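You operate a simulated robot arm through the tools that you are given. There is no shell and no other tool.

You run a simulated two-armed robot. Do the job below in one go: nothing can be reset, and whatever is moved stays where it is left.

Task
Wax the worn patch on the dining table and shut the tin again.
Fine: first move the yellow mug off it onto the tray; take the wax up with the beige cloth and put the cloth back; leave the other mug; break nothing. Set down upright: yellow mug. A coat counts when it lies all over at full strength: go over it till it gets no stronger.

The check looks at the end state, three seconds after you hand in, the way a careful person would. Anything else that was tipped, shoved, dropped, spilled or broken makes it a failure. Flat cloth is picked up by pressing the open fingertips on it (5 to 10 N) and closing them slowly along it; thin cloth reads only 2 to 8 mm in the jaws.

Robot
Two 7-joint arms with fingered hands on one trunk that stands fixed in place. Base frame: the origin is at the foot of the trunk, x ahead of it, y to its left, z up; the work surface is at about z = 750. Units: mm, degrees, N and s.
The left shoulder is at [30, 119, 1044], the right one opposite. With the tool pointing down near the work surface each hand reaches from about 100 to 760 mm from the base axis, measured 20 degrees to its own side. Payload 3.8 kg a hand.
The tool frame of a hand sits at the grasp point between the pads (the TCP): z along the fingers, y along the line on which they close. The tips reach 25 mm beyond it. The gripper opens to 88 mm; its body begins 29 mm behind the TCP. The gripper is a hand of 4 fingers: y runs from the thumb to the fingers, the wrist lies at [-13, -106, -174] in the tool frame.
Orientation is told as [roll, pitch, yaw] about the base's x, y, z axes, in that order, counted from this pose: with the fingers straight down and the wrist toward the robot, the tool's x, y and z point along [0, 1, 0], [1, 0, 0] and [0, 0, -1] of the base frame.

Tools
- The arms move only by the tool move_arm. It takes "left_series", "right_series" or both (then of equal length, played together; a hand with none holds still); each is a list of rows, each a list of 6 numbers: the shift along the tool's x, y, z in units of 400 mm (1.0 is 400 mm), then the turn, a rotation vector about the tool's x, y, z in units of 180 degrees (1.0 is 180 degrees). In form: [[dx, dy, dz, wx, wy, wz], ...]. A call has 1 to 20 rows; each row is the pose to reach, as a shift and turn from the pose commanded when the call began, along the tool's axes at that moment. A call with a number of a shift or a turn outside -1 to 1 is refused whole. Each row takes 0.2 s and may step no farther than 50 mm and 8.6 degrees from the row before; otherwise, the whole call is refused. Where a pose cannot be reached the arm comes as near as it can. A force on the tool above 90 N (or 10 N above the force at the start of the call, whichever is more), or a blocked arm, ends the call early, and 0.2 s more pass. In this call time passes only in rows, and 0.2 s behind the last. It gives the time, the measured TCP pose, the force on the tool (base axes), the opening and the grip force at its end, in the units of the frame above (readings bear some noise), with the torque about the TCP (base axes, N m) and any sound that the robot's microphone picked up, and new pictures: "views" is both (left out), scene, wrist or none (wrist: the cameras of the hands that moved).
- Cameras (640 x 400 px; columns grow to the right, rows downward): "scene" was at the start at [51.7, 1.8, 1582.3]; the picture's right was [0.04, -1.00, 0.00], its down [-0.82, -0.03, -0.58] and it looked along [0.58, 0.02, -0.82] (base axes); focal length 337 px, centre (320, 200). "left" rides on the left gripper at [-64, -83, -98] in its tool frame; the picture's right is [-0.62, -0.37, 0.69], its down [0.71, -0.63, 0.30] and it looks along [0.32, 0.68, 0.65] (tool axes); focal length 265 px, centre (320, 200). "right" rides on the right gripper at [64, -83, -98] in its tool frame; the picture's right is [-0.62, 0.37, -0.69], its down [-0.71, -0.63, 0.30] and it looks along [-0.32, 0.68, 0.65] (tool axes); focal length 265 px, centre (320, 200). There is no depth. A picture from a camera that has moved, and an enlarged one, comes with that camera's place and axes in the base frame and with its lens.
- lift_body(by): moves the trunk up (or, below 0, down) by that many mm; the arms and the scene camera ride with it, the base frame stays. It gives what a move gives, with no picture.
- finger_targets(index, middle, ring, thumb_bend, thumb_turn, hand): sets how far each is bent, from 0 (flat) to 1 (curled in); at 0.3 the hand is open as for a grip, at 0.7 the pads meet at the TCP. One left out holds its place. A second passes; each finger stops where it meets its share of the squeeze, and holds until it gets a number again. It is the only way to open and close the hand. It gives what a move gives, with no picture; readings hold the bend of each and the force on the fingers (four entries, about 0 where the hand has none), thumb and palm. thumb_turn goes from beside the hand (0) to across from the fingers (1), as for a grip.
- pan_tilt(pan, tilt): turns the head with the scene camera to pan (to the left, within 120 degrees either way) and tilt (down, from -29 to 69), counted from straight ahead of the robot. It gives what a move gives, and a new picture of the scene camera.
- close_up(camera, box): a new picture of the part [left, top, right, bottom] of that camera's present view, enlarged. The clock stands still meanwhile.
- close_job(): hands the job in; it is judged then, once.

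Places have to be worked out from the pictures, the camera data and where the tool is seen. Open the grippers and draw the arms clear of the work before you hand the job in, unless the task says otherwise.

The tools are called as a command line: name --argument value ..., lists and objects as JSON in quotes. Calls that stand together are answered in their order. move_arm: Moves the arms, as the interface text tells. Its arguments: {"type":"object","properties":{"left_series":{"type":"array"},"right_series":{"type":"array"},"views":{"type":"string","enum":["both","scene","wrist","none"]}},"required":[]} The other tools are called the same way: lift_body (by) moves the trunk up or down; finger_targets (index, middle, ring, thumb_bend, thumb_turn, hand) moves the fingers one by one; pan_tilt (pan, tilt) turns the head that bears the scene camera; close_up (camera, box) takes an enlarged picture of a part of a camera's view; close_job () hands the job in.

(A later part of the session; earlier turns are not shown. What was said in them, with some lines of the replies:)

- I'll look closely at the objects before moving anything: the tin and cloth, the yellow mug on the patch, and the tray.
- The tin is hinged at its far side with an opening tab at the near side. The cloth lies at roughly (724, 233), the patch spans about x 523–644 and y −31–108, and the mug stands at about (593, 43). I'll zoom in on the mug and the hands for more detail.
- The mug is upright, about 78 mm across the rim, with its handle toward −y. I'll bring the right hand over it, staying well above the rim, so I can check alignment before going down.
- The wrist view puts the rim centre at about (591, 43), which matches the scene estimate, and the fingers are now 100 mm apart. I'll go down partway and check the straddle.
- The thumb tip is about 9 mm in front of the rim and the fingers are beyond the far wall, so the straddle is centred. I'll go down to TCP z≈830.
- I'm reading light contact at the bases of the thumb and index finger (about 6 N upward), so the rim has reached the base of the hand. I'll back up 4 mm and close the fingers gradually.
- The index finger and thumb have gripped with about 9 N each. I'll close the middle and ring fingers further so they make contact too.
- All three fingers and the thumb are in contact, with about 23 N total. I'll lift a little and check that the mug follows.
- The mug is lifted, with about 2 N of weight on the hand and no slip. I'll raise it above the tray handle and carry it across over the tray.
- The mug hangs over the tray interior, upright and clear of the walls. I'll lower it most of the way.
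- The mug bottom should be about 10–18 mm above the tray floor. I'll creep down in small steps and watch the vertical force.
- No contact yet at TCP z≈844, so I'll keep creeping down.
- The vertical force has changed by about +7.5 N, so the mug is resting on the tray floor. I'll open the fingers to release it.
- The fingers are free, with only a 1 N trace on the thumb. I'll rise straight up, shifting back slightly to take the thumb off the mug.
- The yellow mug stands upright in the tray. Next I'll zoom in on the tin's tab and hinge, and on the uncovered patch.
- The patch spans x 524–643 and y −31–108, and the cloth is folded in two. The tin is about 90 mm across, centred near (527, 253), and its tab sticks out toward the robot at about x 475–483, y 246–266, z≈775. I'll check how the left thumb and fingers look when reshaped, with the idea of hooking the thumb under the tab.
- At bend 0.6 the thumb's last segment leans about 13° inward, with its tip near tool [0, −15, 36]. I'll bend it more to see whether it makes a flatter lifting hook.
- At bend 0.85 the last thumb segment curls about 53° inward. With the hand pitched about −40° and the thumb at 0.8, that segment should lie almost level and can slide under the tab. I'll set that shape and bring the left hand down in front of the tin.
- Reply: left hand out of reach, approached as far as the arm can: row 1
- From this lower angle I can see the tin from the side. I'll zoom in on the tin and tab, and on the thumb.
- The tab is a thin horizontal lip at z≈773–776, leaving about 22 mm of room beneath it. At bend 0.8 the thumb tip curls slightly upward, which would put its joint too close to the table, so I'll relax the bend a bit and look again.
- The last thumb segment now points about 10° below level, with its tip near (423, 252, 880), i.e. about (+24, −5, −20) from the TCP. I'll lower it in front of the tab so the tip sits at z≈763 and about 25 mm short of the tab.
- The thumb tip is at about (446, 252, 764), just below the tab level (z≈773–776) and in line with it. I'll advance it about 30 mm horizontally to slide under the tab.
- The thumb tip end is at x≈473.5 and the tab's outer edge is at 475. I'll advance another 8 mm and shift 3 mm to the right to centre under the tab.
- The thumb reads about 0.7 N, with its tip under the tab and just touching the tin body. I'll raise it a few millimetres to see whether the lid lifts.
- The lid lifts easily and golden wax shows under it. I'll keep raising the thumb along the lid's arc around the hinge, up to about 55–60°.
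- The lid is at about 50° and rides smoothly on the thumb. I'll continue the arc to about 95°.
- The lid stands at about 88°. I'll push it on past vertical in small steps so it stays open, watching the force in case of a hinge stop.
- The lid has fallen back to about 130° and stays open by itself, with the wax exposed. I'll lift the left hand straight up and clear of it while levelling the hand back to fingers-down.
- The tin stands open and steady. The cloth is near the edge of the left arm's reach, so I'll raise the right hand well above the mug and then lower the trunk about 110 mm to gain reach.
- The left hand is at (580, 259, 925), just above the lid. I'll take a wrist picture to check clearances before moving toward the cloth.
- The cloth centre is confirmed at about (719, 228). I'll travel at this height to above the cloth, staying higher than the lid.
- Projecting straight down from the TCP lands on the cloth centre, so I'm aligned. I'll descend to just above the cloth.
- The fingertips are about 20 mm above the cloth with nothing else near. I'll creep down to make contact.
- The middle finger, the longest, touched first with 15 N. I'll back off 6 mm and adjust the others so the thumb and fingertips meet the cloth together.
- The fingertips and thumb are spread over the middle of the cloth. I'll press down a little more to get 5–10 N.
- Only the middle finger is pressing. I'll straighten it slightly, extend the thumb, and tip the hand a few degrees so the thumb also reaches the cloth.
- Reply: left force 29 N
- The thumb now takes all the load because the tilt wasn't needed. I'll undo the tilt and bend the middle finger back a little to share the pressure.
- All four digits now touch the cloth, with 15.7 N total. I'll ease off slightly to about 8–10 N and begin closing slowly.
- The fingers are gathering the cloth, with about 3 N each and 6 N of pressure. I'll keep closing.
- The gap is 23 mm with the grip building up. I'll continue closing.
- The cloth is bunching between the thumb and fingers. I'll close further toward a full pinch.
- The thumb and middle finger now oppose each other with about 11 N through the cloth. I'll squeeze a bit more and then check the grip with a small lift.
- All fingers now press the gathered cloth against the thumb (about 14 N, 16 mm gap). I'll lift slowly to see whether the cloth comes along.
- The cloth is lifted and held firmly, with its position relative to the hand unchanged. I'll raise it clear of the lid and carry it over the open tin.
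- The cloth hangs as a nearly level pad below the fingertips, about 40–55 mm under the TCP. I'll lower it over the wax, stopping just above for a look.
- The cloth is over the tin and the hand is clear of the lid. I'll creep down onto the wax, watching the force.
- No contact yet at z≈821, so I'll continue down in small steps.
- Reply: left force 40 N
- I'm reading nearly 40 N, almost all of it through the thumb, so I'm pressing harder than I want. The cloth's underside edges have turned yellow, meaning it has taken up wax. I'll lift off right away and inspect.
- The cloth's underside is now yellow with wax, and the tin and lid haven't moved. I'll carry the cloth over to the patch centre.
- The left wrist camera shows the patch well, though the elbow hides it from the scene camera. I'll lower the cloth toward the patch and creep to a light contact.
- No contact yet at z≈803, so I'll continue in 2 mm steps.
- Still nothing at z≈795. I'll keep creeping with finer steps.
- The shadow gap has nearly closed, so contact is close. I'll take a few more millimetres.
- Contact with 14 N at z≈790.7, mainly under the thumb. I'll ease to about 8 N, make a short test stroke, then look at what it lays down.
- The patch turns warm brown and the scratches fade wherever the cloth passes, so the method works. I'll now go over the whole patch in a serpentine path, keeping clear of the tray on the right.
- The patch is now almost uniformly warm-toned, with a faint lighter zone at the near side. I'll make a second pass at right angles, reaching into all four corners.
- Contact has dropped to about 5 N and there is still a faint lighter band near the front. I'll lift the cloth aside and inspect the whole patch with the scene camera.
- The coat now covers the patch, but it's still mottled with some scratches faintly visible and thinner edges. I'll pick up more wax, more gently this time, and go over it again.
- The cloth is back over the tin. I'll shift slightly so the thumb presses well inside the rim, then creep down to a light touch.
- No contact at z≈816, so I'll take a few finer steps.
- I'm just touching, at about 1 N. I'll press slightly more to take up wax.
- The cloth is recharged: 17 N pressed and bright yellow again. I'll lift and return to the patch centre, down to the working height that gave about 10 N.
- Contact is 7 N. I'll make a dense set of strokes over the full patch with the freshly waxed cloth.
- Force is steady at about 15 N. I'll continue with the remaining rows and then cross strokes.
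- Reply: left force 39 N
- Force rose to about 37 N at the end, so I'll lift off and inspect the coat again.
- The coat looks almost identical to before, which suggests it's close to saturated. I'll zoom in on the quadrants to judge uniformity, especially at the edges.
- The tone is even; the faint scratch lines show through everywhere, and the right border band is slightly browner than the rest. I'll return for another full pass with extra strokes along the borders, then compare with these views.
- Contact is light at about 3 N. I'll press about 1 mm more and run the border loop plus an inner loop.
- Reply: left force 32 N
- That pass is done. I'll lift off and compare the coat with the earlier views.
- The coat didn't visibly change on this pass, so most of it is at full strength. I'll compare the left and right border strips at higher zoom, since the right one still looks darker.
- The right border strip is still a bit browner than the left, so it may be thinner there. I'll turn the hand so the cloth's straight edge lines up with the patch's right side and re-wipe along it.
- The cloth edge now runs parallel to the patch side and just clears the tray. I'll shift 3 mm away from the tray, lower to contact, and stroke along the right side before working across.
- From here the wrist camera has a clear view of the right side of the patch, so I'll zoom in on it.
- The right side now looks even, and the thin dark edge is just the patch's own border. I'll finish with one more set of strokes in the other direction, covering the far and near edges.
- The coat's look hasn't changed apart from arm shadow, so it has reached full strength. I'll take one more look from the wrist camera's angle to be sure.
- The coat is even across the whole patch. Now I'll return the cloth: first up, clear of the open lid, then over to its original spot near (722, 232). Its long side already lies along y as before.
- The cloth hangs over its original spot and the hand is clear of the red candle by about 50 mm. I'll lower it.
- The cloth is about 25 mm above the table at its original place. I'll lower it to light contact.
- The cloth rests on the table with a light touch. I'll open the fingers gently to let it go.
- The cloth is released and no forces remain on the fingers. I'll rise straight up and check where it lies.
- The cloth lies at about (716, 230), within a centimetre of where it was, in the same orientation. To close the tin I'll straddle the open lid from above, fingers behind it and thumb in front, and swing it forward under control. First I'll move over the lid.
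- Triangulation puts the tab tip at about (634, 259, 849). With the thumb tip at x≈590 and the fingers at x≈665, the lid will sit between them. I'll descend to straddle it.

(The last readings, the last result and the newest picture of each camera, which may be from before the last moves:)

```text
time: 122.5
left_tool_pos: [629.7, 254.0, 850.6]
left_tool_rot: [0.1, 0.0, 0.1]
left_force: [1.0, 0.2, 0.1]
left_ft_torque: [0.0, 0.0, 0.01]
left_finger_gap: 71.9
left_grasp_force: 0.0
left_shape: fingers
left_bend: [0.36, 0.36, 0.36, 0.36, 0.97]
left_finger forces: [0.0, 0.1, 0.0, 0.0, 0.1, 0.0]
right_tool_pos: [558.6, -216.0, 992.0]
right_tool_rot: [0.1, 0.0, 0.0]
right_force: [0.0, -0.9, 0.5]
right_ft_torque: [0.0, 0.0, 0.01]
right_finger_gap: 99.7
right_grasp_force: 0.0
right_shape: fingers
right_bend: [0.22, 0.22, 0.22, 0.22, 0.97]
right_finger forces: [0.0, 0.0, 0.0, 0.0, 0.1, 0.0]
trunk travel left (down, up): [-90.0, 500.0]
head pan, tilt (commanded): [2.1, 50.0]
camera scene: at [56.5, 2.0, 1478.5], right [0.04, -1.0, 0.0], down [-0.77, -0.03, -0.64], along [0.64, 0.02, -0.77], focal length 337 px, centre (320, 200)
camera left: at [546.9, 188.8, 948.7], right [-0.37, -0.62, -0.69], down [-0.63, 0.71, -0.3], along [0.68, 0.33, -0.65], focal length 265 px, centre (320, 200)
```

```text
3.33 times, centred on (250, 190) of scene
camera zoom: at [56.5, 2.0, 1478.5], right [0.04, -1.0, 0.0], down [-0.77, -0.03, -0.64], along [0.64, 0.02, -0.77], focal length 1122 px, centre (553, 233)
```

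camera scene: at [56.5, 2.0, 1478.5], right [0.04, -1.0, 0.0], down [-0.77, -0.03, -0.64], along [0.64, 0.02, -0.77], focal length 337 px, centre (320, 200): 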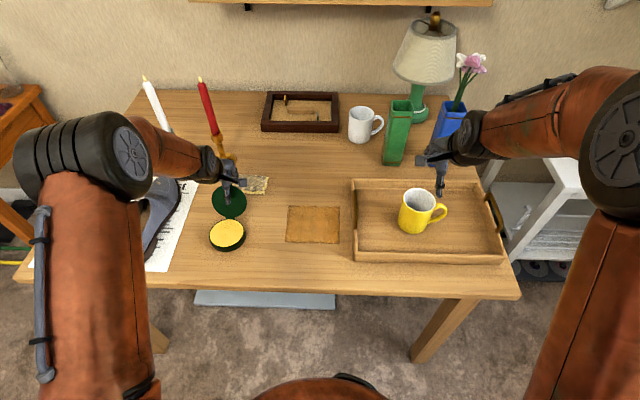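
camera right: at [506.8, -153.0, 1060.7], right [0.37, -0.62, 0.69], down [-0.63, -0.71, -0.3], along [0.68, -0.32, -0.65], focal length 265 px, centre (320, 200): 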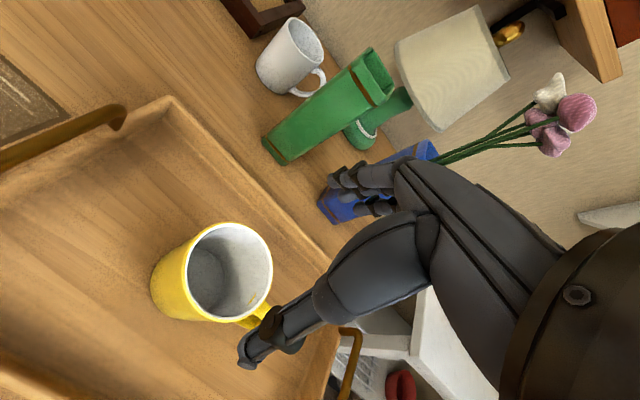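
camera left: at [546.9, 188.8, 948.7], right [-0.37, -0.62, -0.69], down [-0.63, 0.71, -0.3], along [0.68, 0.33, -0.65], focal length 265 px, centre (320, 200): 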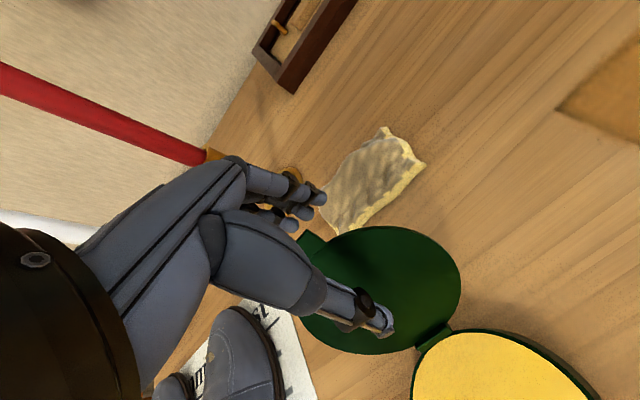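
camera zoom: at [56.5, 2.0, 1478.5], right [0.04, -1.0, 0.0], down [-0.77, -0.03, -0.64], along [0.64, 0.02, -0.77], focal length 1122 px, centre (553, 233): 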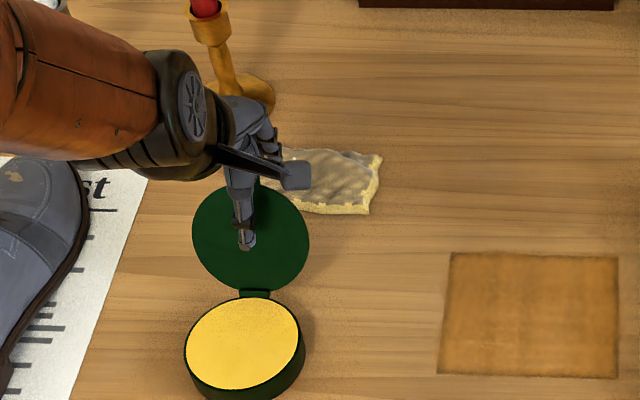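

The thumb is in front of the lid and the fingers are behind it, with no contact yet. I'll move gently toward the robot so the fingers swing the lid up toward vertical.

move_arm --left_series '[[0, -0.035, 0, 0, 0, 0], [0, -0.065, -0.012, 0, 0, 0], [0, -0.095, -0.025, 0, 0, 0], [0, -0.125, -0.037, 0, 0, 0], [0, -0.15, -0.045, 0, 0, 0]]' --views "both"

close_up --camera "left" --box '[200, 150, 560, 400]'

close_up --camera "scene" --box '[190, 130, 310, 250]'

```text
time: 123.7
left_tool_pos: [570.6, 251.6, 868.1]
left_tool_rot: [0.0, 0.0, -0.1]
left_force: [0.4, -0.1, -0.5]
left_ft_torque: [-0.01, 0.01, -0.01]
left_finger_gap: 72.0
left_grasp_force: 0.0
left_shape: fingers
left_bend: [0.36, 0.36, 0.36, 0.36, 0.97]
left_finger forces: [0.1, 0.0, 0.1, 0.0, 0.0, 0.1]
right_tool_pos: [557.6, -217.1, 991.6]
right_tool_rot: [0.1, -0.1, 0.0]
right_force: [-0.6, -0.6, 0.4]
right_ft_torque: [-0.01, -0.01, -0.02]
right_finger_gap: 100.2
right_grasp_force: 0.1
right_shape: fingers
right_bend: [0.22, 0.22, 0.22, 0.22, 0.97]
right_finger forces: [0.0, 0.1, 0.0, 0.1, 0.0, 0.0]
trunk travel left (down, up): [-90.0, 500.0]
head pan, tilt (commanded): [2.1, 50.0]
camera scene: at [56.1, 1.9, 1478.5], right [0.04, -1.0, 0.0], down [-0.77, -0.03, -0.64], along [0.64, 0.02, -0.77], focal length 337 px, centre (320, 200)
camera left: at [487.8, 187.0, 967.4], right [-0.37, -0.62, -0.69], down [-0.63, 0.71, -0.3], along [0.68, 0.32, -0.65], focal length 265 px, centre (320, 200)
```

scene: 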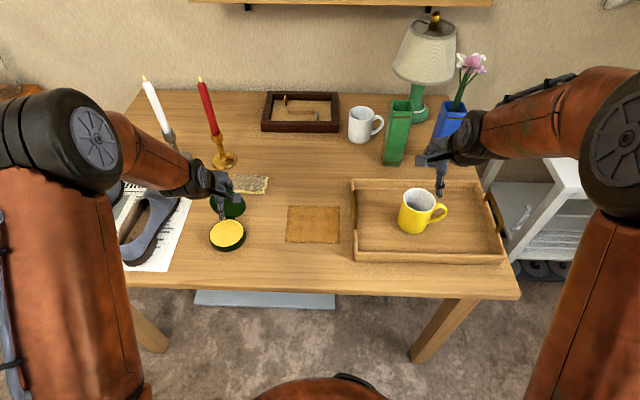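
left: 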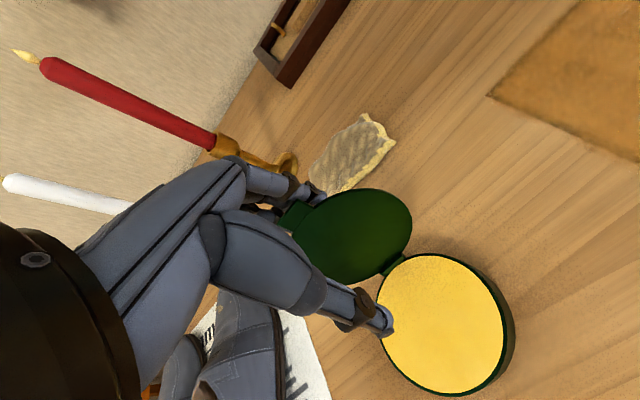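

```text
1.60 times, centred on (380, 275) of left
camera zoom: at [487.8, 187.0, 967.4], right [-0.37, -0.62, -0.69], down [-0.63, 0.71, -0.3], along [0.68, 0.32, -0.65], focal length 425 px, centre (224, 80)
```

zoom: 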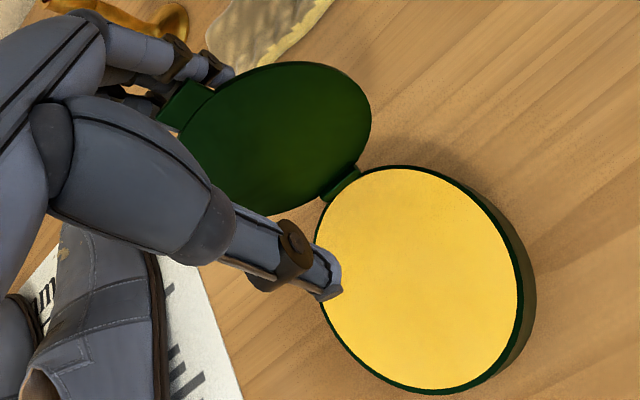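

```text
3.33 times, centred on (250, 190) of scene
camera zoom: at [56.1, 1.9, 1478.5], right [0.04, -1.0, 0.0], down [-0.77, -0.03, -0.64], along [0.64, 0.02, -0.77], focal length 1122 px, centre (553, 233)
```

zoom: 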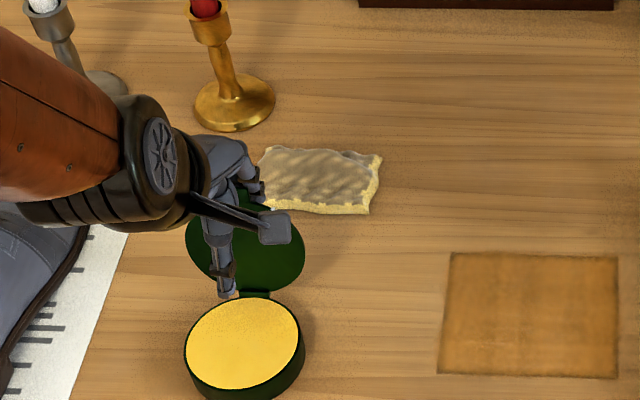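

The lid is following the fingers smoothly. I'll continue until it passes vertical and tips forward toward the thumb.

move_arm --left_series '[[0, -0.03, -0.005, 0, 0, 0], [0, -0.055, -0.008, 0, 0, 0], [0, -0.08, -0.008, 0, 0, 0]]' --views "wrist"

close_up --camera "left" --box '[200, 150, 560, 400]'

close_up --camera "scene" --box '[190, 150, 290, 250]'

```text
time: 124.5
left_tool_pos: [538.7, 250.4, 871.9]
left_tool_rot: [0.0, -0.2, 0.1]
left_force: [0.7, -0.6, -0.3]
left_ft_torque: [0.03, 0.01, 0.01]
left_finger_gap: 72.1
left_grasp_force: 0.0
left_shape: fingers
left_bend: [0.36, 0.36, 0.36, 0.36, 0.97]
left_finger forces: [0.0, 0.0, 0.0, 0.0, 0.0, 0.0]
right_tool_pos: [559.9, -216.6, 990.6]
right_tool_rot: [0.0, 0.1, 0.0]
right_force: [0.3, 1.0, 0.6]
right_ft_torque: [0.0, 0.0, 0.01]
right_finger_gap: 100.0
right_grasp_force: 0.1
right_shape: fingers
right_bend: [0.22, 0.22, 0.22, 0.22, 0.97]
right_finger forces: [0.1, 0.0, 0.1, 0.0, 0.0, 0.0]
trunk travel left (down, up): [-90.0, 500.0]
head pan, tilt (commanded): [2.1, 50.0]
camera left: at [455.3, 186.3, 971.2], right [-0.37, -0.62, -0.69], down [-0.63, 0.71, -0.3], along [0.68, 0.32, -0.65], focal length 265 px, centre (320, 200)
```

left: 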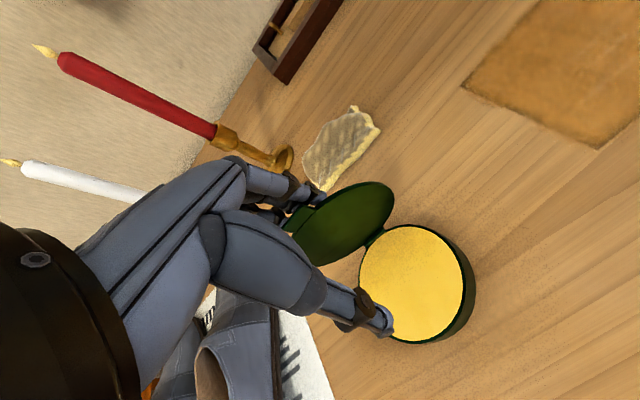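

```text
1.60 times, centred on (380, 275) of left
camera zoom: at [455.3, 186.3, 971.2], right [-0.37, -0.62, -0.69], down [-0.63, 0.71, -0.3], along [0.68, 0.32, -0.65], focal length 425 px, centre (224, 80)
```

zoom: 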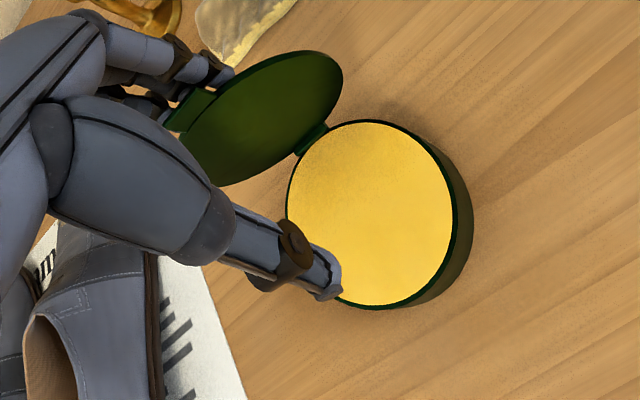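

```text
4.00 times, centred on (240, 200) of scene
camera zoom: at [56.1, 1.9, 1478.5], right [0.04, -1.0, 0.0], down [-0.77, -0.03, -0.64], along [0.64, 0.02, -0.77], focal length 1346 px, centre (640, 200)
```

zoom: 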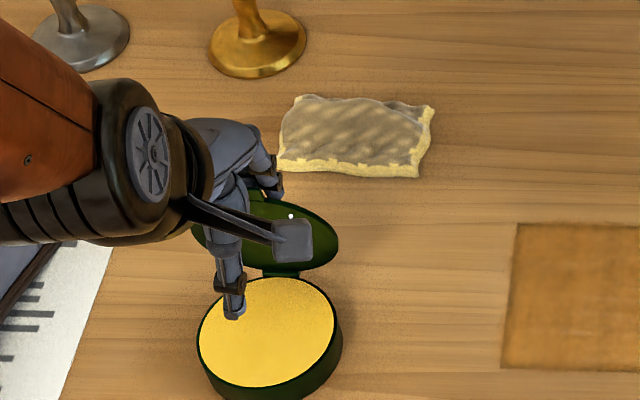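

The lid is nearly vertical. I'll lower the hand slightly so the thumb can catch the lid, then curl the fingers to nudge it past vertical.

move_arm --left_series '[[0, 0, 0.02, 0, 0, 0], [0, 0, 0.045, 0, 0, 0]]' --views "none"

finger_targets --hand "left" --index 0.5 --middle 0.5 --ring 0.5

close_up --camera "left" --box '[200, 150, 560, 400]'

close_up --camera "scene" --box '[190, 150, 290, 250]'

```text
time: 125.1
left_tool_pos: [539.0, 251.3, 853.7]
left_tool_rot: [-0.1, 0.0, 0.0]
left_force: [-0.4, 0.1, 0.3]
left_ft_torque: [0.01, -0.03, 0.03]
left_finger_gap: 71.9
left_grasp_force: 0.1
left_shape: fingers
left_bend: [0.36, 0.36, 0.36, 0.36, 0.97]
left_finger forces: [0.0, 0.0, 0.0, 0.0, 0.0, 0.0]
right_tool_pos: [559.3, -216.6, 990.9]
right_tool_rot: [0.0, 0.0, -0.1]
right_force: [-0.5, 0.1, -0.7]
right_ft_torque: [0.04, 0.02, -0.01]
right_finger_gap: 100.0
right_grasp_force: 0.1
right_shape: fingers
right_bend: [0.22, 0.22, 0.22, 0.22, 0.97]
right_finger forces: [0.1, 0.1, 0.0, 0.0, 0.1, 0.1]
trunk travel left (down, up): [-90.0, 500.0]
head pan, tilt (commanded): [2.1, 50.0]
```

```text
time: 126.1
left_tool_pos: [538.6, 250.4, 853.9]
left_tool_rot: [0.0, 0.0, 0.0]
left_force: [-1.4, 0.7, -0.4]
left_ft_torque: [0.01, 0.05, 0.02]
left_finger_gap: 57.7
left_grasp_force: 0.1
left_shape: fingers
left_bend: [0.5, 0.5, 0.5, 0.36, 0.97]
left_finger forces: [0.0, 0.1, 0.0, 0.0, 0.3, 0.1]
right_tool_pos: [558.7, -215.9, 990.6]
right_tool_rot: [-0.1, 0.1, 0.0]
right_force: [-0.4, 0.5, 0.6]
right_ft_torque: [0.02, 0.0, 0.01]
right_finger_gap: 100.2
right_grasp_force: 0.0
right_shape: fingers
right_bend: [0.22, 0.22, 0.22, 0.22, 0.97]
right_finger forces: [0.0, 0.0, 0.0, 0.0, 0.0, 0.1]
trunk travel left (down, up): [-90.0, 500.0]
head pan, tilt (commanded): [2.1, 50.0]
```

```text
1.60 times, centred on (380, 275) of left
camera zoom: at [455.7, 186.5, 952.2], right [-0.37, -0.62, -0.69], down [-0.63, 0.71, -0.3], along [0.68, 0.33, -0.65], focal length 425 px, centre (224, 80)
```

zoom: 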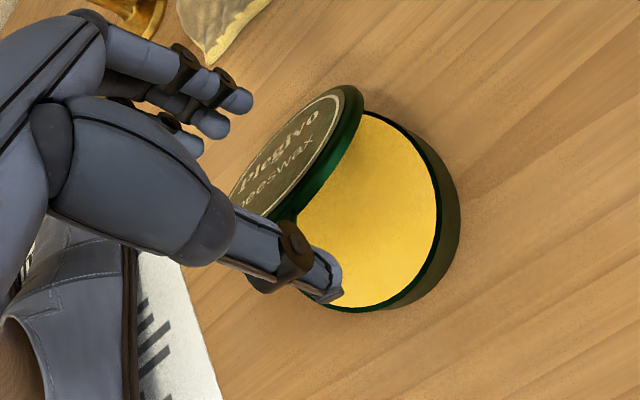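

```text
4.00 times, centred on (240, 200) of scene
camera zoom: at [56.3, 1.9, 1478.5], right [0.04, -1.0, 0.0], down [-0.77, -0.03, -0.64], along [0.64, 0.02, -0.77], focal length 1346 px, centre (640, 200)
```

zoom: 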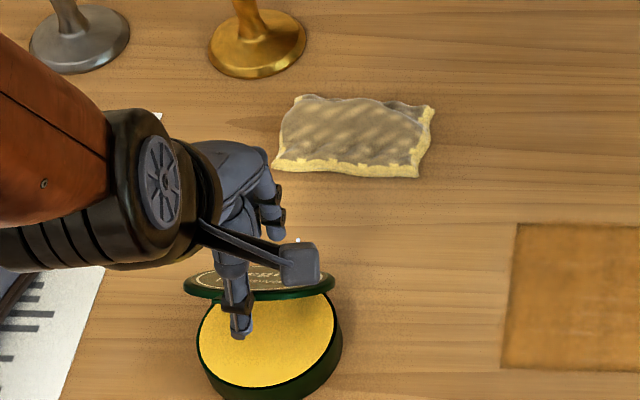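

The lid has tipped forward and rests on the thumb at about 45°. I'll open the fingers out of the way, then lower the thumb along the arc so the lid comes down gently.

finger_targets --hand "left" --index 0.22 --middle 0.22 --ring 0.22

move_arm --left_series '[[0, -0.012, 0.01, 0, 0, 0], [0, -0.025, 0.022, 0, 0, 0], [0, -0.038, 0.036, 0, 0, 0], [0, -0.05, 0.05, 0, 0, 0], [0, -0.065, 0.055, 0, 0, 0], [0, -0.09, 0.055, 0, 0, 0]]' --views "wrist"

close_up --camera "left" --box '[200, 150, 560, 400]'

close_up --camera "scene" --box '[190, 170, 290, 260]'

```text
time: 127.1
left_tool_pos: [538.9, 250.1, 854.5]
left_tool_rot: [0.0, 0.0, 0.1]
left_force: [-0.6, -0.9, 0.7]
left_ft_torque: [0.0, -0.03, -0.05]
left_finger_gap: 88.6
left_grasp_force: 0.1
left_shape: fingers
left_bend: [0.22, 0.22, 0.22, 0.36, 0.97]
left_finger forces: [0.0, 0.0, 0.0, 0.0, 0.3, 0.1]
right_tool_pos: [559.4, -217.0, 989.3]
right_tool_rot: [0.0, 0.1, 0.0]
right_force: [0.1, 1.0, 0.2]
right_ft_torque: [-0.05, 0.02, 0.04]
right_finger_gap: 100.2
right_grasp_force: 0.0
right_shape: fingers
right_bend: [0.22, 0.22, 0.22, 0.22, 0.97]
right_finger forces: [0.1, 0.0, 0.0, 0.1, 0.0, 0.0]
trunk travel left (down, up): [-90.0, 500.0]
head pan, tilt (commanded): [2.1, 50.0]
```

```text
time: 128.5
left_tool_pos: [501.5, 252.9, 831.0]
left_tool_rot: [0.0, 0.0, 0.0]
left_force: [-0.1, 0.0, -0.6]
left_ft_torque: [-0.04, -0.01, 0.04]
left_finger_gap: 88.4
left_grasp_force: 0.0
left_shape: fingers
left_bend: [0.22, 0.22, 0.22, 0.36, 0.97]
left_finger forces: [0.0, 0.1, 0.0, 0.0, 0.1, 0.0]
right_tool_pos: [559.6, -216.2, 991.1]
right_tool_rot: [0.0, 0.0, -0.1]
right_force: [-0.3, -0.4, 0.1]
right_ft_torque: [0.0, 0.01, 0.02]
right_finger_gap: 100.1
right_grasp_force: 0.0
right_shape: fingers
right_bend: [0.22, 0.22, 0.22, 0.22, 0.97]
right_finger forces: [0.0, 0.0, 0.0, 0.0, 0.0, 0.1]
trunk travel left (down, up): [-90.0, 500.0]
head pan, tilt (commanded): [2.1, 50.0]
camera left: at [419.2, 187.5, 929.9], right [-0.37, -0.62, -0.69], down [-0.63, 0.71, -0.3], along [0.68, 0.33, -0.65], focal length 265 px, centre (320, 200)
```

left: 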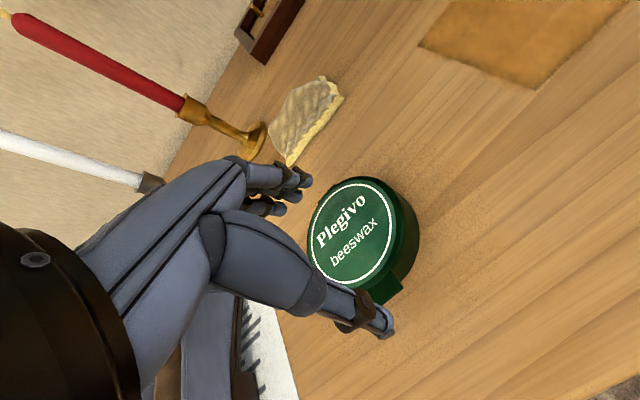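

```text
1.60 times, centred on (380, 275) of left
camera zoom: at [419.2, 187.5, 929.9], right [-0.37, -0.62, -0.69], down [-0.63, 0.71, -0.3], along [0.68, 0.33, -0.65], focal length 425 px, centre (224, 80)
```

zoom: 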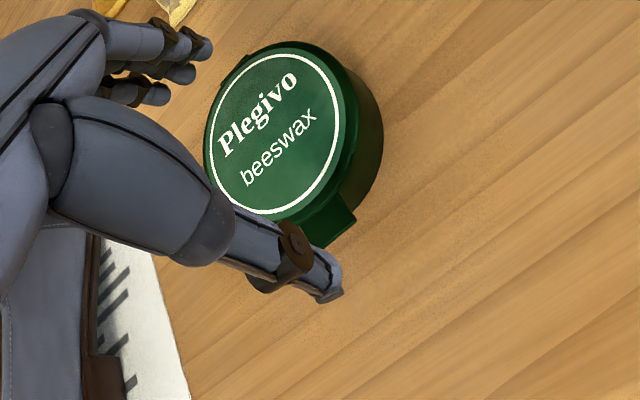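

```text
4.44 times, centred on (240, 215) of scene
camera zoom: at [56.1, 2.0, 1478.5], right [0.04, -1.0, 0.0], down [-0.77, -0.03, -0.64], along [0.64, 0.02, -0.77], focal length 1496 px, centre (676, 133)
```

zoom: 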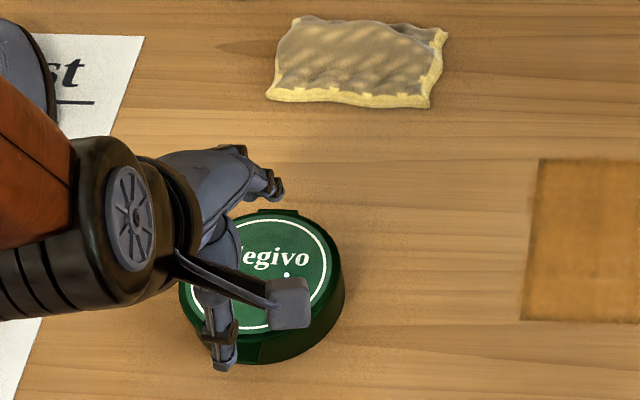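

The lid has come down onto the tin. I'll raise the hand, then press lightly on the lid near the tab to make sure it's fully shut.

move_arm --left_series '[[0, -0.02, -0.04, 0, 0, 0], [0, -0.01, -0.09, 0, 0, 0], [0, 0.04, -0.1, 0, 0, 0], [0, 0.09, -0.1, 0, 0, 0]]' --views "wrist"

finger_targets --hand "left" --index 0.05 --middle 0.05 --ring 0.05 --thumb_bend 0.45

close_up --camera "scene" --box '[200, 190, 280, 260]'

```text
time: 129.5
left_tool_pos: [538.7, 251.8, 870.1]
left_tool_rot: [0.0, -0.1, 0.0]
left_force: [-1.1, 0.0, 0.3]
left_ft_torque: [0.02, -0.05, 0.0]
left_finger_gap: 88.4
left_grasp_force: 0.1
left_shape: fingers
left_bend: [0.22, 0.22, 0.22, 0.36, 0.97]
left_finger forces: [0.0, 0.1, 0.0, 0.1, 0.1, 0.1]
right_tool_pos: [560.6, -216.3, 990.5]
right_tool_rot: [0.0, 0.0, 0.0]
right_force: [-0.4, -0.5, -0.2]
right_ft_torque: [0.01, -0.01, 0.0]
right_finger_gap: 100.0
right_grasp_force: 0.1
right_shape: fingers
right_bend: [0.22, 0.22, 0.22, 0.22, 0.97]
right_finger forces: [0.0, 0.0, 0.0, 0.0, 0.1, 0.1]
trunk travel left (down, up): [-90.0, 500.0]
head pan, tilt (commanded): [2.1, 50.0]
camera left: at [455.8, 187.8, 969.3], right [-0.37, -0.62, -0.69], down [-0.63, 0.71, -0.3], along [0.68, 0.33, -0.65], focal length 265 px, centre (320, 200)
```

left: 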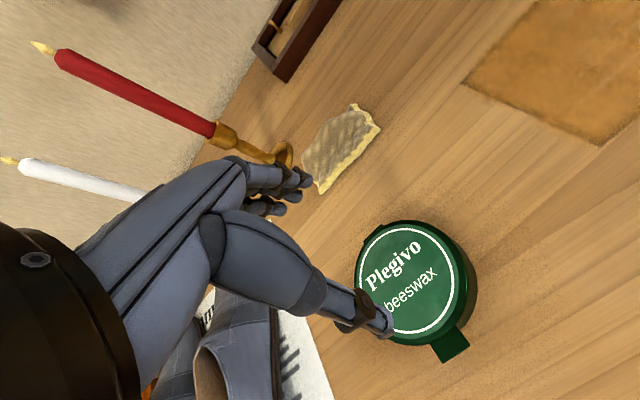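

```text
time: 130.5
left_tool_pos: [539.2, 252.2, 871.0]
left_tool_rot: [0.0, 0.0, 0.0]
left_force: [0.2, -0.5, 0.4]
left_ft_torque: [0.02, 0.0, -0.02]
left_finger_gap: 98.1
left_grasp_force: 0.1
left_shape: fingers
left_bend: [0.05, 0.05, 0.05, 0.45, 0.97]
left_finger forces: [0.0, 0.0, 0.0, 0.0, 0.0, 0.0]
right_tool_pos: [558.8, -216.8, 990.7]
right_tool_rot: [-0.1, 0.0, -0.1]
right_force: [-0.7, -0.2, 0.0]
right_ft_torque: [-0.01, -0.01, 0.0]
right_finger_gap: 99.9
right_grasp_force: 0.1
right_shape: fingers
right_bend: [0.22, 0.22, 0.22, 0.22, 0.97]
right_finger forces: [0.0, 0.0, 0.0, 0.1, 0.1, 0.0]
trunk travel left (down, up): [-90.0, 500.0]
head pan, tilt (commanded): [2.1, 50.0]
```

```text
5.71 times, centred on (240, 225) of scene
camera zoom: at [56.3, 1.9, 1478.5], right [0.04, -1.0, 0.0], down [-0.77, -0.03, -0.64], along [0.64, 0.02, -0.77], focal length 1924 px, centre (777, 57)
```

zoom: 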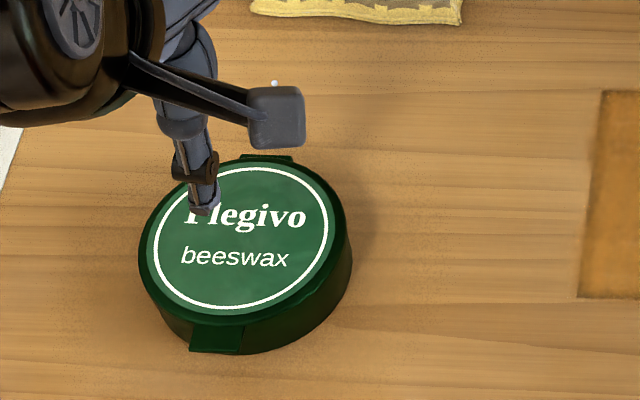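

The thumb is right above the lid. I'll bring it over the tab side and press gently.

move_arm --left_series '[[0, -0.02, 0.05, 0, 0, 0], [0, -0.035, 0.1, 0, 0, 0], [0, -0.035, 0.127, 0, 0, 0], [0, -0.035, 0.135, 0, 0, 0]]' --views "none"

```text
time: 131.5
left_tool_pos: [524.0, 252.8, 818.8]
left_tool_rot: [0.1, -0.1, 0.0]
left_force: [-0.5, 0.3, -1.1]
left_ft_torque: [0.02, 0.04, -0.02]
left_finger_gap: 98.5
left_grasp_force: 0.1
left_shape: fingers
left_bend: [0.05, 0.05, 0.05, 0.45, 0.97]
left_finger forces: [0.0, 0.0, 0.0, 0.1, 0.1, 0.0]
right_tool_pos: [560.0, -217.1, 990.5]
right_tool_rot: [0.0, 0.0, -0.1]
right_force: [0.1, 0.1, 0.5]
right_ft_torque: [0.01, 0.0, 0.02]
right_finger_gap: 100.0
right_grasp_force: 0.1
right_shape: fingers
right_bend: [0.22, 0.22, 0.22, 0.22, 0.97]
right_finger forces: [0.0, 0.1, 0.0, 0.0, 0.0, 0.0]
trunk travel left (down, up): [-90.0, 500.0]
head pan, tilt (commanded): [2.1, 50.0]
```

No contact yet, so I'll creep down a few more millimetres.

move_arm --left_series '[[0, 0, 0.005, 0, 0, 0], [0, 0, 0.01, 0, 0, 0], [0, 0, 0.014, 0, 0, 0]]' --views "none"

```text
time: 132.3
left_tool_pos: [525.6, 252.0, 812.7]
left_tool_rot: [-0.1, 0.0, 0.0]
left_force: [-0.5, -0.2, 0.5]
left_ft_torque: [-0.02, -0.02, -0.05]
left_finger_gap: 98.5
left_grasp_force: 0.1
left_shape: fingers
left_bend: [0.05, 0.05, 0.05, 0.45, 0.97]
left_finger forces: [0.0, 0.1, 0.0, 0.0, 0.0, 0.1]
right_tool_pos: [559.7, -216.1, 989.9]
right_tool_rot: [0.0, 0.0, 0.1]
right_force: [0.1, 0.2, 0.0]
right_ft_torque: [0.0, 0.0, 0.0]
right_finger_gap: 100.0
right_grasp_force: 0.1
right_shape: fingers
right_bend: [0.22, 0.22, 0.22, 0.22, 0.97]
right_finger forces: [0.0, 0.0, 0.1, 0.1, 0.0, 0.1]
trunk travel left (down, up): [-90.0, 500.0]
head pan, tilt (commanded): [2.1, 50.0]
```

close_up --camera "left" --box '[300, 220, 500, 390]'

close_up --camera "scene" --box '[200, 190, 280, 260]'

```text
2.35 times, centred on (400, 305) of left
camera zoom: at [441.9, 187.7, 911.0], right [-0.37, -0.62, -0.69], down [-0.63, 0.71, -0.3], along [0.68, 0.32, -0.65], focal length 624 px, centre (132, -47)
```

zoom: 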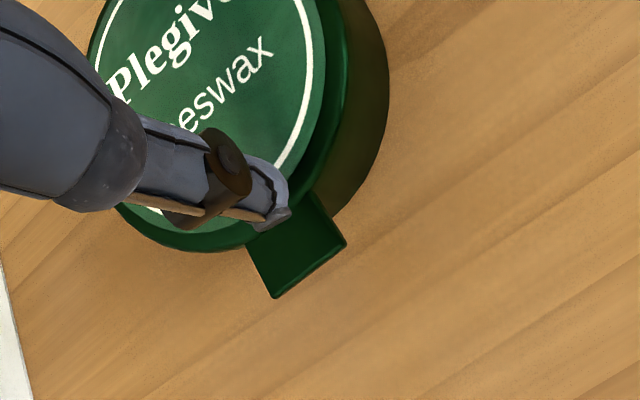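

```text
5.71 times, centred on (240, 225) of scene
camera zoom: at [56.3, 2.0, 1478.5], right [0.04, -1.0, 0.0], down [-0.77, -0.03, -0.64], along [0.64, 0.02, -0.77], focal length 1924 px, centre (777, 57)
```

zoom: 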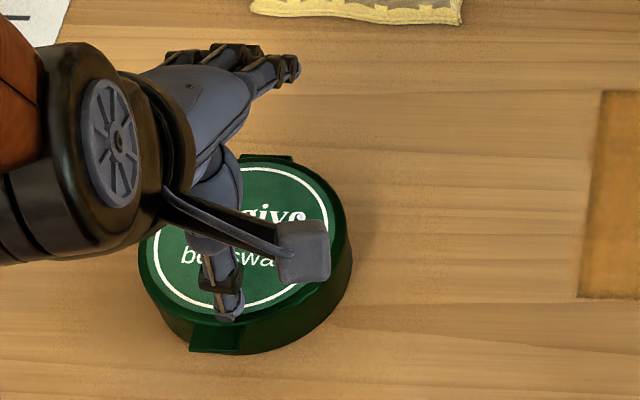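

The thumb tip hovers over the lid's front edge just behind the tab, so it's a good spot to press. I'll continue down in small steps.

move_arm --left_series '[[0, 0, 0.004, 0, 0, 0], [0, 0, 0.008, 0, 0, 0], [0, 0, 0.01, 0, 0, 0]]' --views "none"

```text
time: 133.1
left_tool_pos: [525.3, 251.3, 807.9]
left_tool_rot: [-0.1, -0.1, 0.0]
left_force: [-0.3, 0.4, 0.3]
left_ft_torque: [0.0, -0.03, 0.04]
left_finger_gap: 98.3
left_grasp_force: 0.0
left_shape: fingers
left_bend: [0.05, 0.05, 0.05, 0.45, 0.97]
left_finger forces: [0.1, 0.1, 0.0, 0.1, 0.0, 0.0]
right_tool_pos: [559.2, -216.5, 990.0]
right_tool_rot: [0.0, 0.0, 0.1]
right_force: [-0.3, -0.4, -0.3]
right_ft_torque: [-0.02, -0.02, -0.03]
right_finger_gap: 100.2
right_grasp_force: 0.2
right_shape: fingers
right_bend: [0.22, 0.22, 0.22, 0.22, 0.97]
right_finger forces: [0.1, 0.0, 0.1, 0.0, 0.0, 0.0]
trunk travel left (down, up): [-90.0, 500.0]
head pan, tilt (commanded): [2.1, 50.0]
```

move_arm --left_series '[[0, 0, 0.004, 0, 0, 0], [0, 0, 0.008, 0, 0, 0]]' --views "none"

```text
time: 133.7
left_tool_pos: [525.2, 252.4, 805.3]
left_tool_rot: [-0.1, -0.1, 0.0]
left_force: [-0.6, -0.5, 0.4]
left_ft_torque: [-0.03, 0.0, -0.01]
left_finger_gap: 98.3
left_grasp_force: 0.2
left_shape: fingers
left_bend: [0.05, 0.05, 0.05, 0.45, 0.97]
left_finger forces: [0.0, 0.0, 0.1, 0.0, 1.0, 0.0]
right_tool_pos: [559.6, -216.0, 990.7]
right_tool_rot: [0.0, -0.1, 0.0]
right_force: [0.4, -0.7, -0.2]
right_ft_torque: [0.0, 0.0, 0.0]
right_finger_gap: 100.1
right_grasp_force: 0.0
right_shape: fingers
right_bend: [0.22, 0.22, 0.22, 0.22, 0.97]
right_finger forces: [0.0, 0.1, 0.0, 0.1, 0.0, 0.0]
trunk travel left (down, up): [-90.0, 500.0]
head pan, tilt (commanded): [2.1, 50.0]
```

The thumb reads 1 N, so it's just touching the lid. I'll press a little to seat it.

move_arm --left_series '[[0, 0, 0.003, 0, 0, 0], [0, 0, 0.006, 0, 0, 0], [0, 0, 0.006, 0, 0, 0]]' --views "none"

```text
time: 134.5
left_tool_pos: [525.9, 252.0, 802.5]
left_tool_rot: [0.1, -0.2, 0.1]
left_force: [0.4, 0.1, 8.5]
left_ft_torque: [-0.03, 0.26, -0.01]
left_finger_gap: 98.5
left_grasp_force: 4.3
left_shape: fingers
left_bend: [0.05, 0.05, 0.05, 0.44, 0.98]
left_finger forces: [0.0, 0.0, 0.0, 0.1, 8.2, 0.0]
right_tool_pos: [558.8, -216.8, 992.5]
right_tool_rot: [0.0, 0.0, 0.1]
right_force: [0.1, 0.1, 0.5]
right_ft_torque: [0.02, 0.0, -0.01]
right_finger_gap: 100.2
right_grasp_force: 0.0
right_shape: fingers
right_bend: [0.22, 0.22, 0.22, 0.22, 0.97]
right_finger forces: [0.0, 0.1, 0.1, 0.0, 0.1, 0.1]
trunk travel left (down, up): [-90.0, 500.0]
head pan, tilt (commanded): [2.1, 50.0]
```

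Pressed with 8.5 N and the lid is firmly seated. I'll lift the left hand up and back, clear of the table, and open both hands.

move_arm --left_series '[[0, 0, -0.03, 0, 0, 0], [0, 0, -0.12, 0, 0, 0], [0, -0.02, -0.23, 0, 0, 0], [0, -0.06, -0.33, 0, 0, 0], [0, -0.11, -0.42, 0, 0, 0], [0, -0.16, -0.5, 0, 0, 0]]' --views "none"

lift_body --by 110

finger_targets --hand "left" --index 0.3 --middle 0.3 --ring 0.3 --thumb_bend 0.3

pan_tilt --pan 2.1 --tilt 54.7

```text
time: 135.9
left_tool_pos: [460.3, 251.7, 1004.6]
left_tool_rot: [0.0, 0.0, 0.1]
left_force: [0.0, 1.1, 0.1]
left_ft_torque: [-0.04, 0.01, 0.04]
left_finger_gap: 98.0
left_grasp_force: 0.1
left_shape: fingers
left_bend: [0.05, 0.05, 0.05, 0.45, 0.98]
left_finger forces: [0.0, 0.0, 0.0, 0.0, 0.0, 0.1]
right_tool_pos: [559.3, -216.6, 990.8]
right_tool_rot: [0.0, -0.1, 0.0]
right_force: [0.1, -0.3, -0.7]
right_ft_torque: [-0.01, -0.01, -0.01]
right_finger_gap: 100.2
right_grasp_force: 0.1
right_shape: fingers
right_bend: [0.22, 0.22, 0.22, 0.22, 0.97]
right_finger forces: [0.0, 0.1, 0.1, 0.1, 0.0, 0.0]
trunk travel left (down, up): [-90.0, 500.0]
head pan, tilt (commanded): [2.1, 50.0]
```

```text
time: 137.3
left_tool_pos: [461.5, 251.7, 1113.3]
left_tool_rot: [0.0, 0.0, 0.0]
left_force: [-0.2, -0.2, -0.5]
left_ft_torque: [-0.03, 0.02, 0.02]
left_finger_gap: 98.1
left_grasp_force: 0.0
left_shape: fingers
left_bend: [0.05, 0.05, 0.05, 0.45, 0.98]
left_finger forces: [0.0, 0.0, 0.0, 0.0, 0.0, 0.1]
right_tool_pos: [559.4, -216.1, 1101.3]
right_tool_rot: [0.0, -0.1, -0.1]
right_force: [-1.2, 0.6, 0.2]
right_ft_torque: [-0.01, 0.03, -0.01]
right_finger_gap: 100.2
right_grasp_force: 0.2
right_shape: fingers
right_bend: [0.22, 0.22, 0.22, 0.22, 0.97]
right_finger forces: [0.0, 0.0, 0.0, 0.0, 0.0, 0.1]
trunk travel left (down, up): [-200.0, 390.0]
head pan, tilt (commanded): [2.1, 50.0]
```

```text
time: 138.3
left_tool_pos: [461.2, 252.9, 1112.7]
left_tool_rot: [0.0, 0.0, 0.0]
left_force: [0.1, 0.6, 0.0]
left_ft_torque: [0.0, 0.0, 0.01]
left_finger_gap: 84.7
left_grasp_force: 0.0
left_shape: fingers
left_bend: [0.3, 0.3, 0.3, 0.3, 0.98]
left_finger forces: [0.1, 0.0, 0.0, 0.1, 0.0, 0.0]
right_tool_pos: [559.3, -216.9, 1100.3]
right_tool_rot: [0.0, 0.0, -0.1]
right_force: [0.0, 0.0, -0.2]
right_ft_torque: [-0.03, -0.04, -0.02]
right_finger_gap: 100.1
right_grasp_force: 0.0
right_shape: fingers
right_bend: [0.22, 0.22, 0.22, 0.22, 0.97]
right_finger forces: [0.1, 0.0, 0.0, 0.1, 0.1, 0.1]
trunk travel left (down, up): [-200.0, 390.0]
head pan, tilt (commanded): [2.1, 50.0]
```

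```text
time: 138.9
left_tool_pos: [460.5, 253.0, 1112.9]
left_tool_rot: [0.0, 0.0, 0.0]
left_force: [0.5, -0.1, 0.5]
left_ft_torque: [-0.01, -0.01, 0.0]
left_finger_gap: 84.6
left_grasp_force: 0.1
left_shape: fingers
left_bend: [0.3, 0.3, 0.3, 0.3, 0.98]
left_finger forces: [0.0, 0.0, 0.0, 0.1, 0.0, 0.0]
right_tool_pos: [559.9, -216.3, 1101.0]
right_tool_rot: [0.0, 0.0, 0.0]
right_force: [0.6, 0.8, -0.7]
right_ft_torque: [0.0, -0.01, -0.02]
right_finger_gap: 100.0
right_grasp_force: 0.0
right_shape: fingers
right_bend: [0.22, 0.22, 0.22, 0.22, 0.97]
right_finger forces: [0.0, 0.0, 0.1, 0.1, 0.1, 0.1]
trunk travel left (down, up): [-200.0, 390.0]
head pan, tilt (commanded): [2.1, 54.7]
camera scene: at [51.7, 1.8, 1582.4], right [0.04, -1.0, 0.0], down [-0.82, -0.03, -0.58], along [0.58, 0.02, -0.82], focal length 337 px, centre (320, 200)
```

scene: 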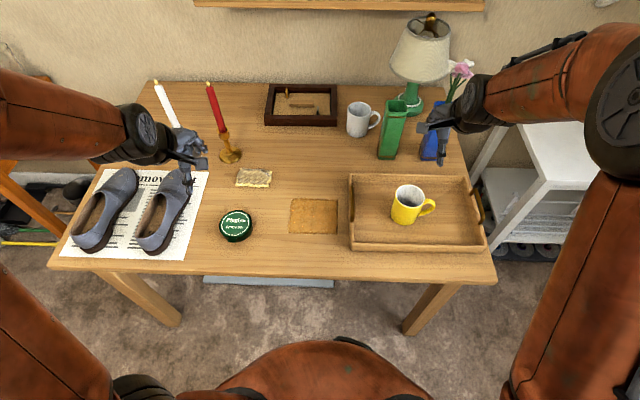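

The table is tidy and everything is in place. I'll do final close-ups of the patch, tin, cloth, and mug in clear light.

close_up --camera "scene" --box '[280, 190, 350, 240]'

close_up --camera "scene" --box '[200, 150, 360, 250]'

close_up --camera "scene" --box '[218, 205, 256, 245]'

close_up --camera "scene" --box '[340, 160, 500, 260]'

```text
8.00 times, centred on (315, 215) of scene
camera zoom: at [51.7, 1.8, 1582.4], right [0.04, -1.0, 0.0], down [-0.82, -0.03, -0.58], along [0.58, 0.02, -0.82], focal length 2693 px, centre (360, 80)
```

zoom: 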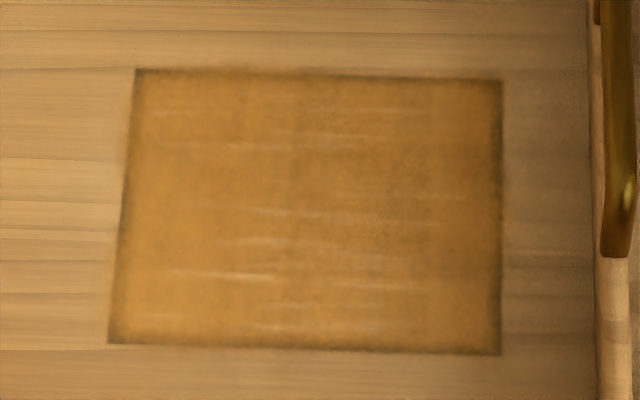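

```text
4.00 times, centred on (280, 200) of scene
camera zoom: at [51.7, 1.8, 1582.4], right [0.04, -1.0, 0.0], down [-0.82, -0.03, -0.58], along [0.58, 0.02, -0.82], focal length 1346 px, centre (480, 200)
```

zoom: 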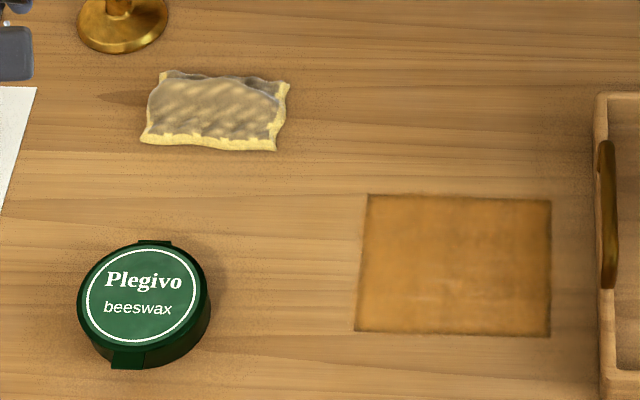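

```text
10.00 times, centred on (237, 225) of scene
camera zoom: at [51.7, 1.8, 1582.4], right [0.04, -1.0, 0.0], down [-0.82, -0.03, -0.58], along [0.58, 0.02, -0.82], focal length 3366 px, centre (1150, -50)
```

zoom: 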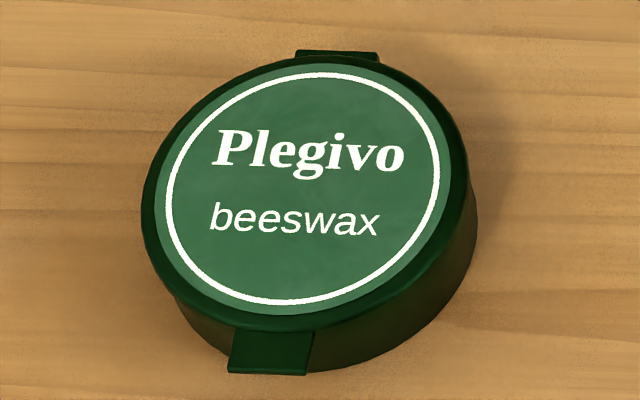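

```text
4.00 times, centred on (420, 210) of scene
camera zoom: at [51.7, 1.8, 1582.4], right [0.04, -1.0, 0.0], down [-0.82, -0.03, -0.58], along [0.58, 0.02, -0.82], focal length 1346 px, centre (-80, 160)
```

zoom: 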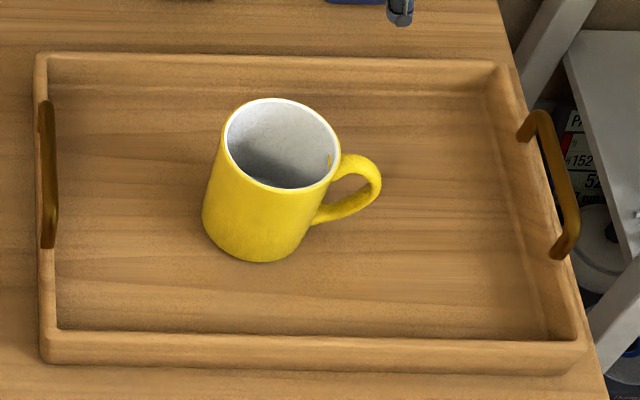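

Everything checks out: the coat is even, the tin is shut and within 1–2 mm of its old spot, the cloth is back, and the yellow mug stands upright in the tray. The other mug is untouched. I'll draw the right hand back a little so both arms are clear before handing in.

move_arm --right_series '[[0, -0.06, -0.02, 0, 0, 0], [0, -0.14, -0.03, 0, 0, 0], [0, -0.22, -0.03, 0, 0, 0]]' --left_series '[[0, -0.02, 0, 0, 0, 0], [0, -0.05, 0, 0, 0, 0], [0, -0.08, 0, 0, 0, 0]]' --views "scene"

finger_targets --hand "right" --index 0.3 --middle 0.3 --ring 0.3 --thumb_bend 0.3

```text
time: 139.8
left_tool_pos: [427.5, 251.8, 1113.1]
left_tool_rot: [0.0, -0.2, 0.1]
left_force: [0.3, -0.3, 0.5]
left_ft_torque: [0.02, -0.04, -0.01]
left_finger_gap: 84.8
left_grasp_force: 0.1
left_shape: fingers
left_bend: [0.3, 0.3, 0.3, 0.3, 0.98]
left_finger forces: [0.0, 0.0, 0.0, 0.0, 0.0, 0.0]
right_tool_pos: [470.4, -217.3, 1113.6]
right_tool_rot: [0.0, -0.1, 0.1]
right_force: [-0.3, 1.2, -0.2]
right_ft_torque: [-0.01, -0.02, 0.02]
right_finger_gap: 100.1
right_grasp_force: 0.0
right_shape: fingers
right_bend: [0.22, 0.22, 0.22, 0.22, 0.97]
right_finger forces: [0.0, 0.1, 0.0, 0.1, 0.0, 0.0]
trunk travel left (down, up): [-200.0, 390.0]
head pan, tilt (commanded): [2.1, 54.7]
camera scene: at [49.9, 1.6, 1582.5], right [0.04, -1.0, 0.0], down [-0.82, -0.03, -0.58], along [0.58, 0.02, -0.82], focal length 337 px, centre (320, 200)
```

scene: 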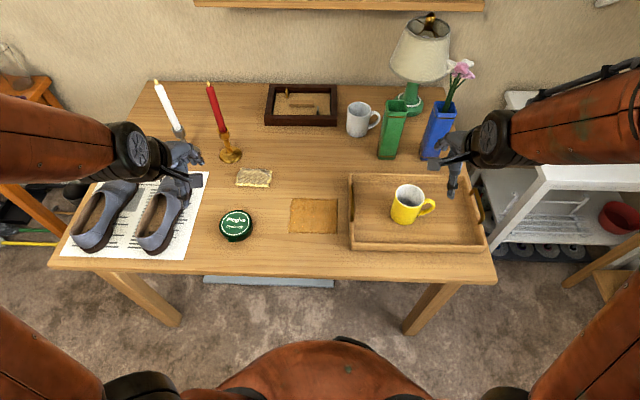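

```text
time: 140.8
left_tool_pos: [428.5, 252.1, 1115.0]
left_tool_rot: [0.0, 0.0, -0.1]
left_force: [0.0, -0.5, -0.4]
left_ft_torque: [0.01, 0.04, 0.0]
left_finger_gap: 84.8
left_grasp_force: 0.0
left_shape: fingers
left_bend: [0.3, 0.3, 0.3, 0.3, 0.98]
left_finger forces: [0.1, 0.0, 0.0, 0.0, 0.1, 0.0]
right_tool_pos: [471.7, -217.5, 1113.7]
right_tool_rot: [0.0, 0.0, 0.0]
right_force: [-0.4, 0.5, 0.3]
right_ft_torque: [0.03, 0.0, -0.01]
right_finger_gap: 84.9
right_grasp_force: 0.1
right_shape: fingers
right_bend: [0.3, 0.3, 0.3, 0.3, 0.97]
right_finger forces: [0.0, 0.0, 0.0, 0.0, 0.0, 0.1]
trunk travel left (down, up): [-200.0, 390.0]
head pan, tilt (commanded): [2.1, 54.7]
```

Both hands are open and drawn clear, and the scene matches the wanted end state: patch waxed, tin shut, cloth back, yellow mug upright on the tray, everything else untouched. I'm handing the job in.

close_job

```text
The job is handed in.
```

The worn patch is waxed, the tin is shut again, and I've handed the job in. The handover gave no verdict.

- **Patch:** I went over it several times, recharging the cloth with wax once. The later passes made no visible difference, so I judged the coat to be at full strength. Faint scratch lines and the patch's thin dark border still show through.
- **Yellow mug:** It stands upright on the tray.
- **Cloth:** It is back within about a centimetre of its old spot, lying the same way round. It still has wax on its underside and edges.
- **Tin:** The lid is closed and I pressed it to make sure it was seated. The tin ended up 1–2 mm from where it started. On the first dip I pressed about 40 N into the wax, harder than I meant to, but saw no damage or shift afterwards.
- **Everything else:** In the final pictures the other mug, candles, vases and shoes are where they were, and nothing was tipped or dropped. Both hands are open and clear of the table.
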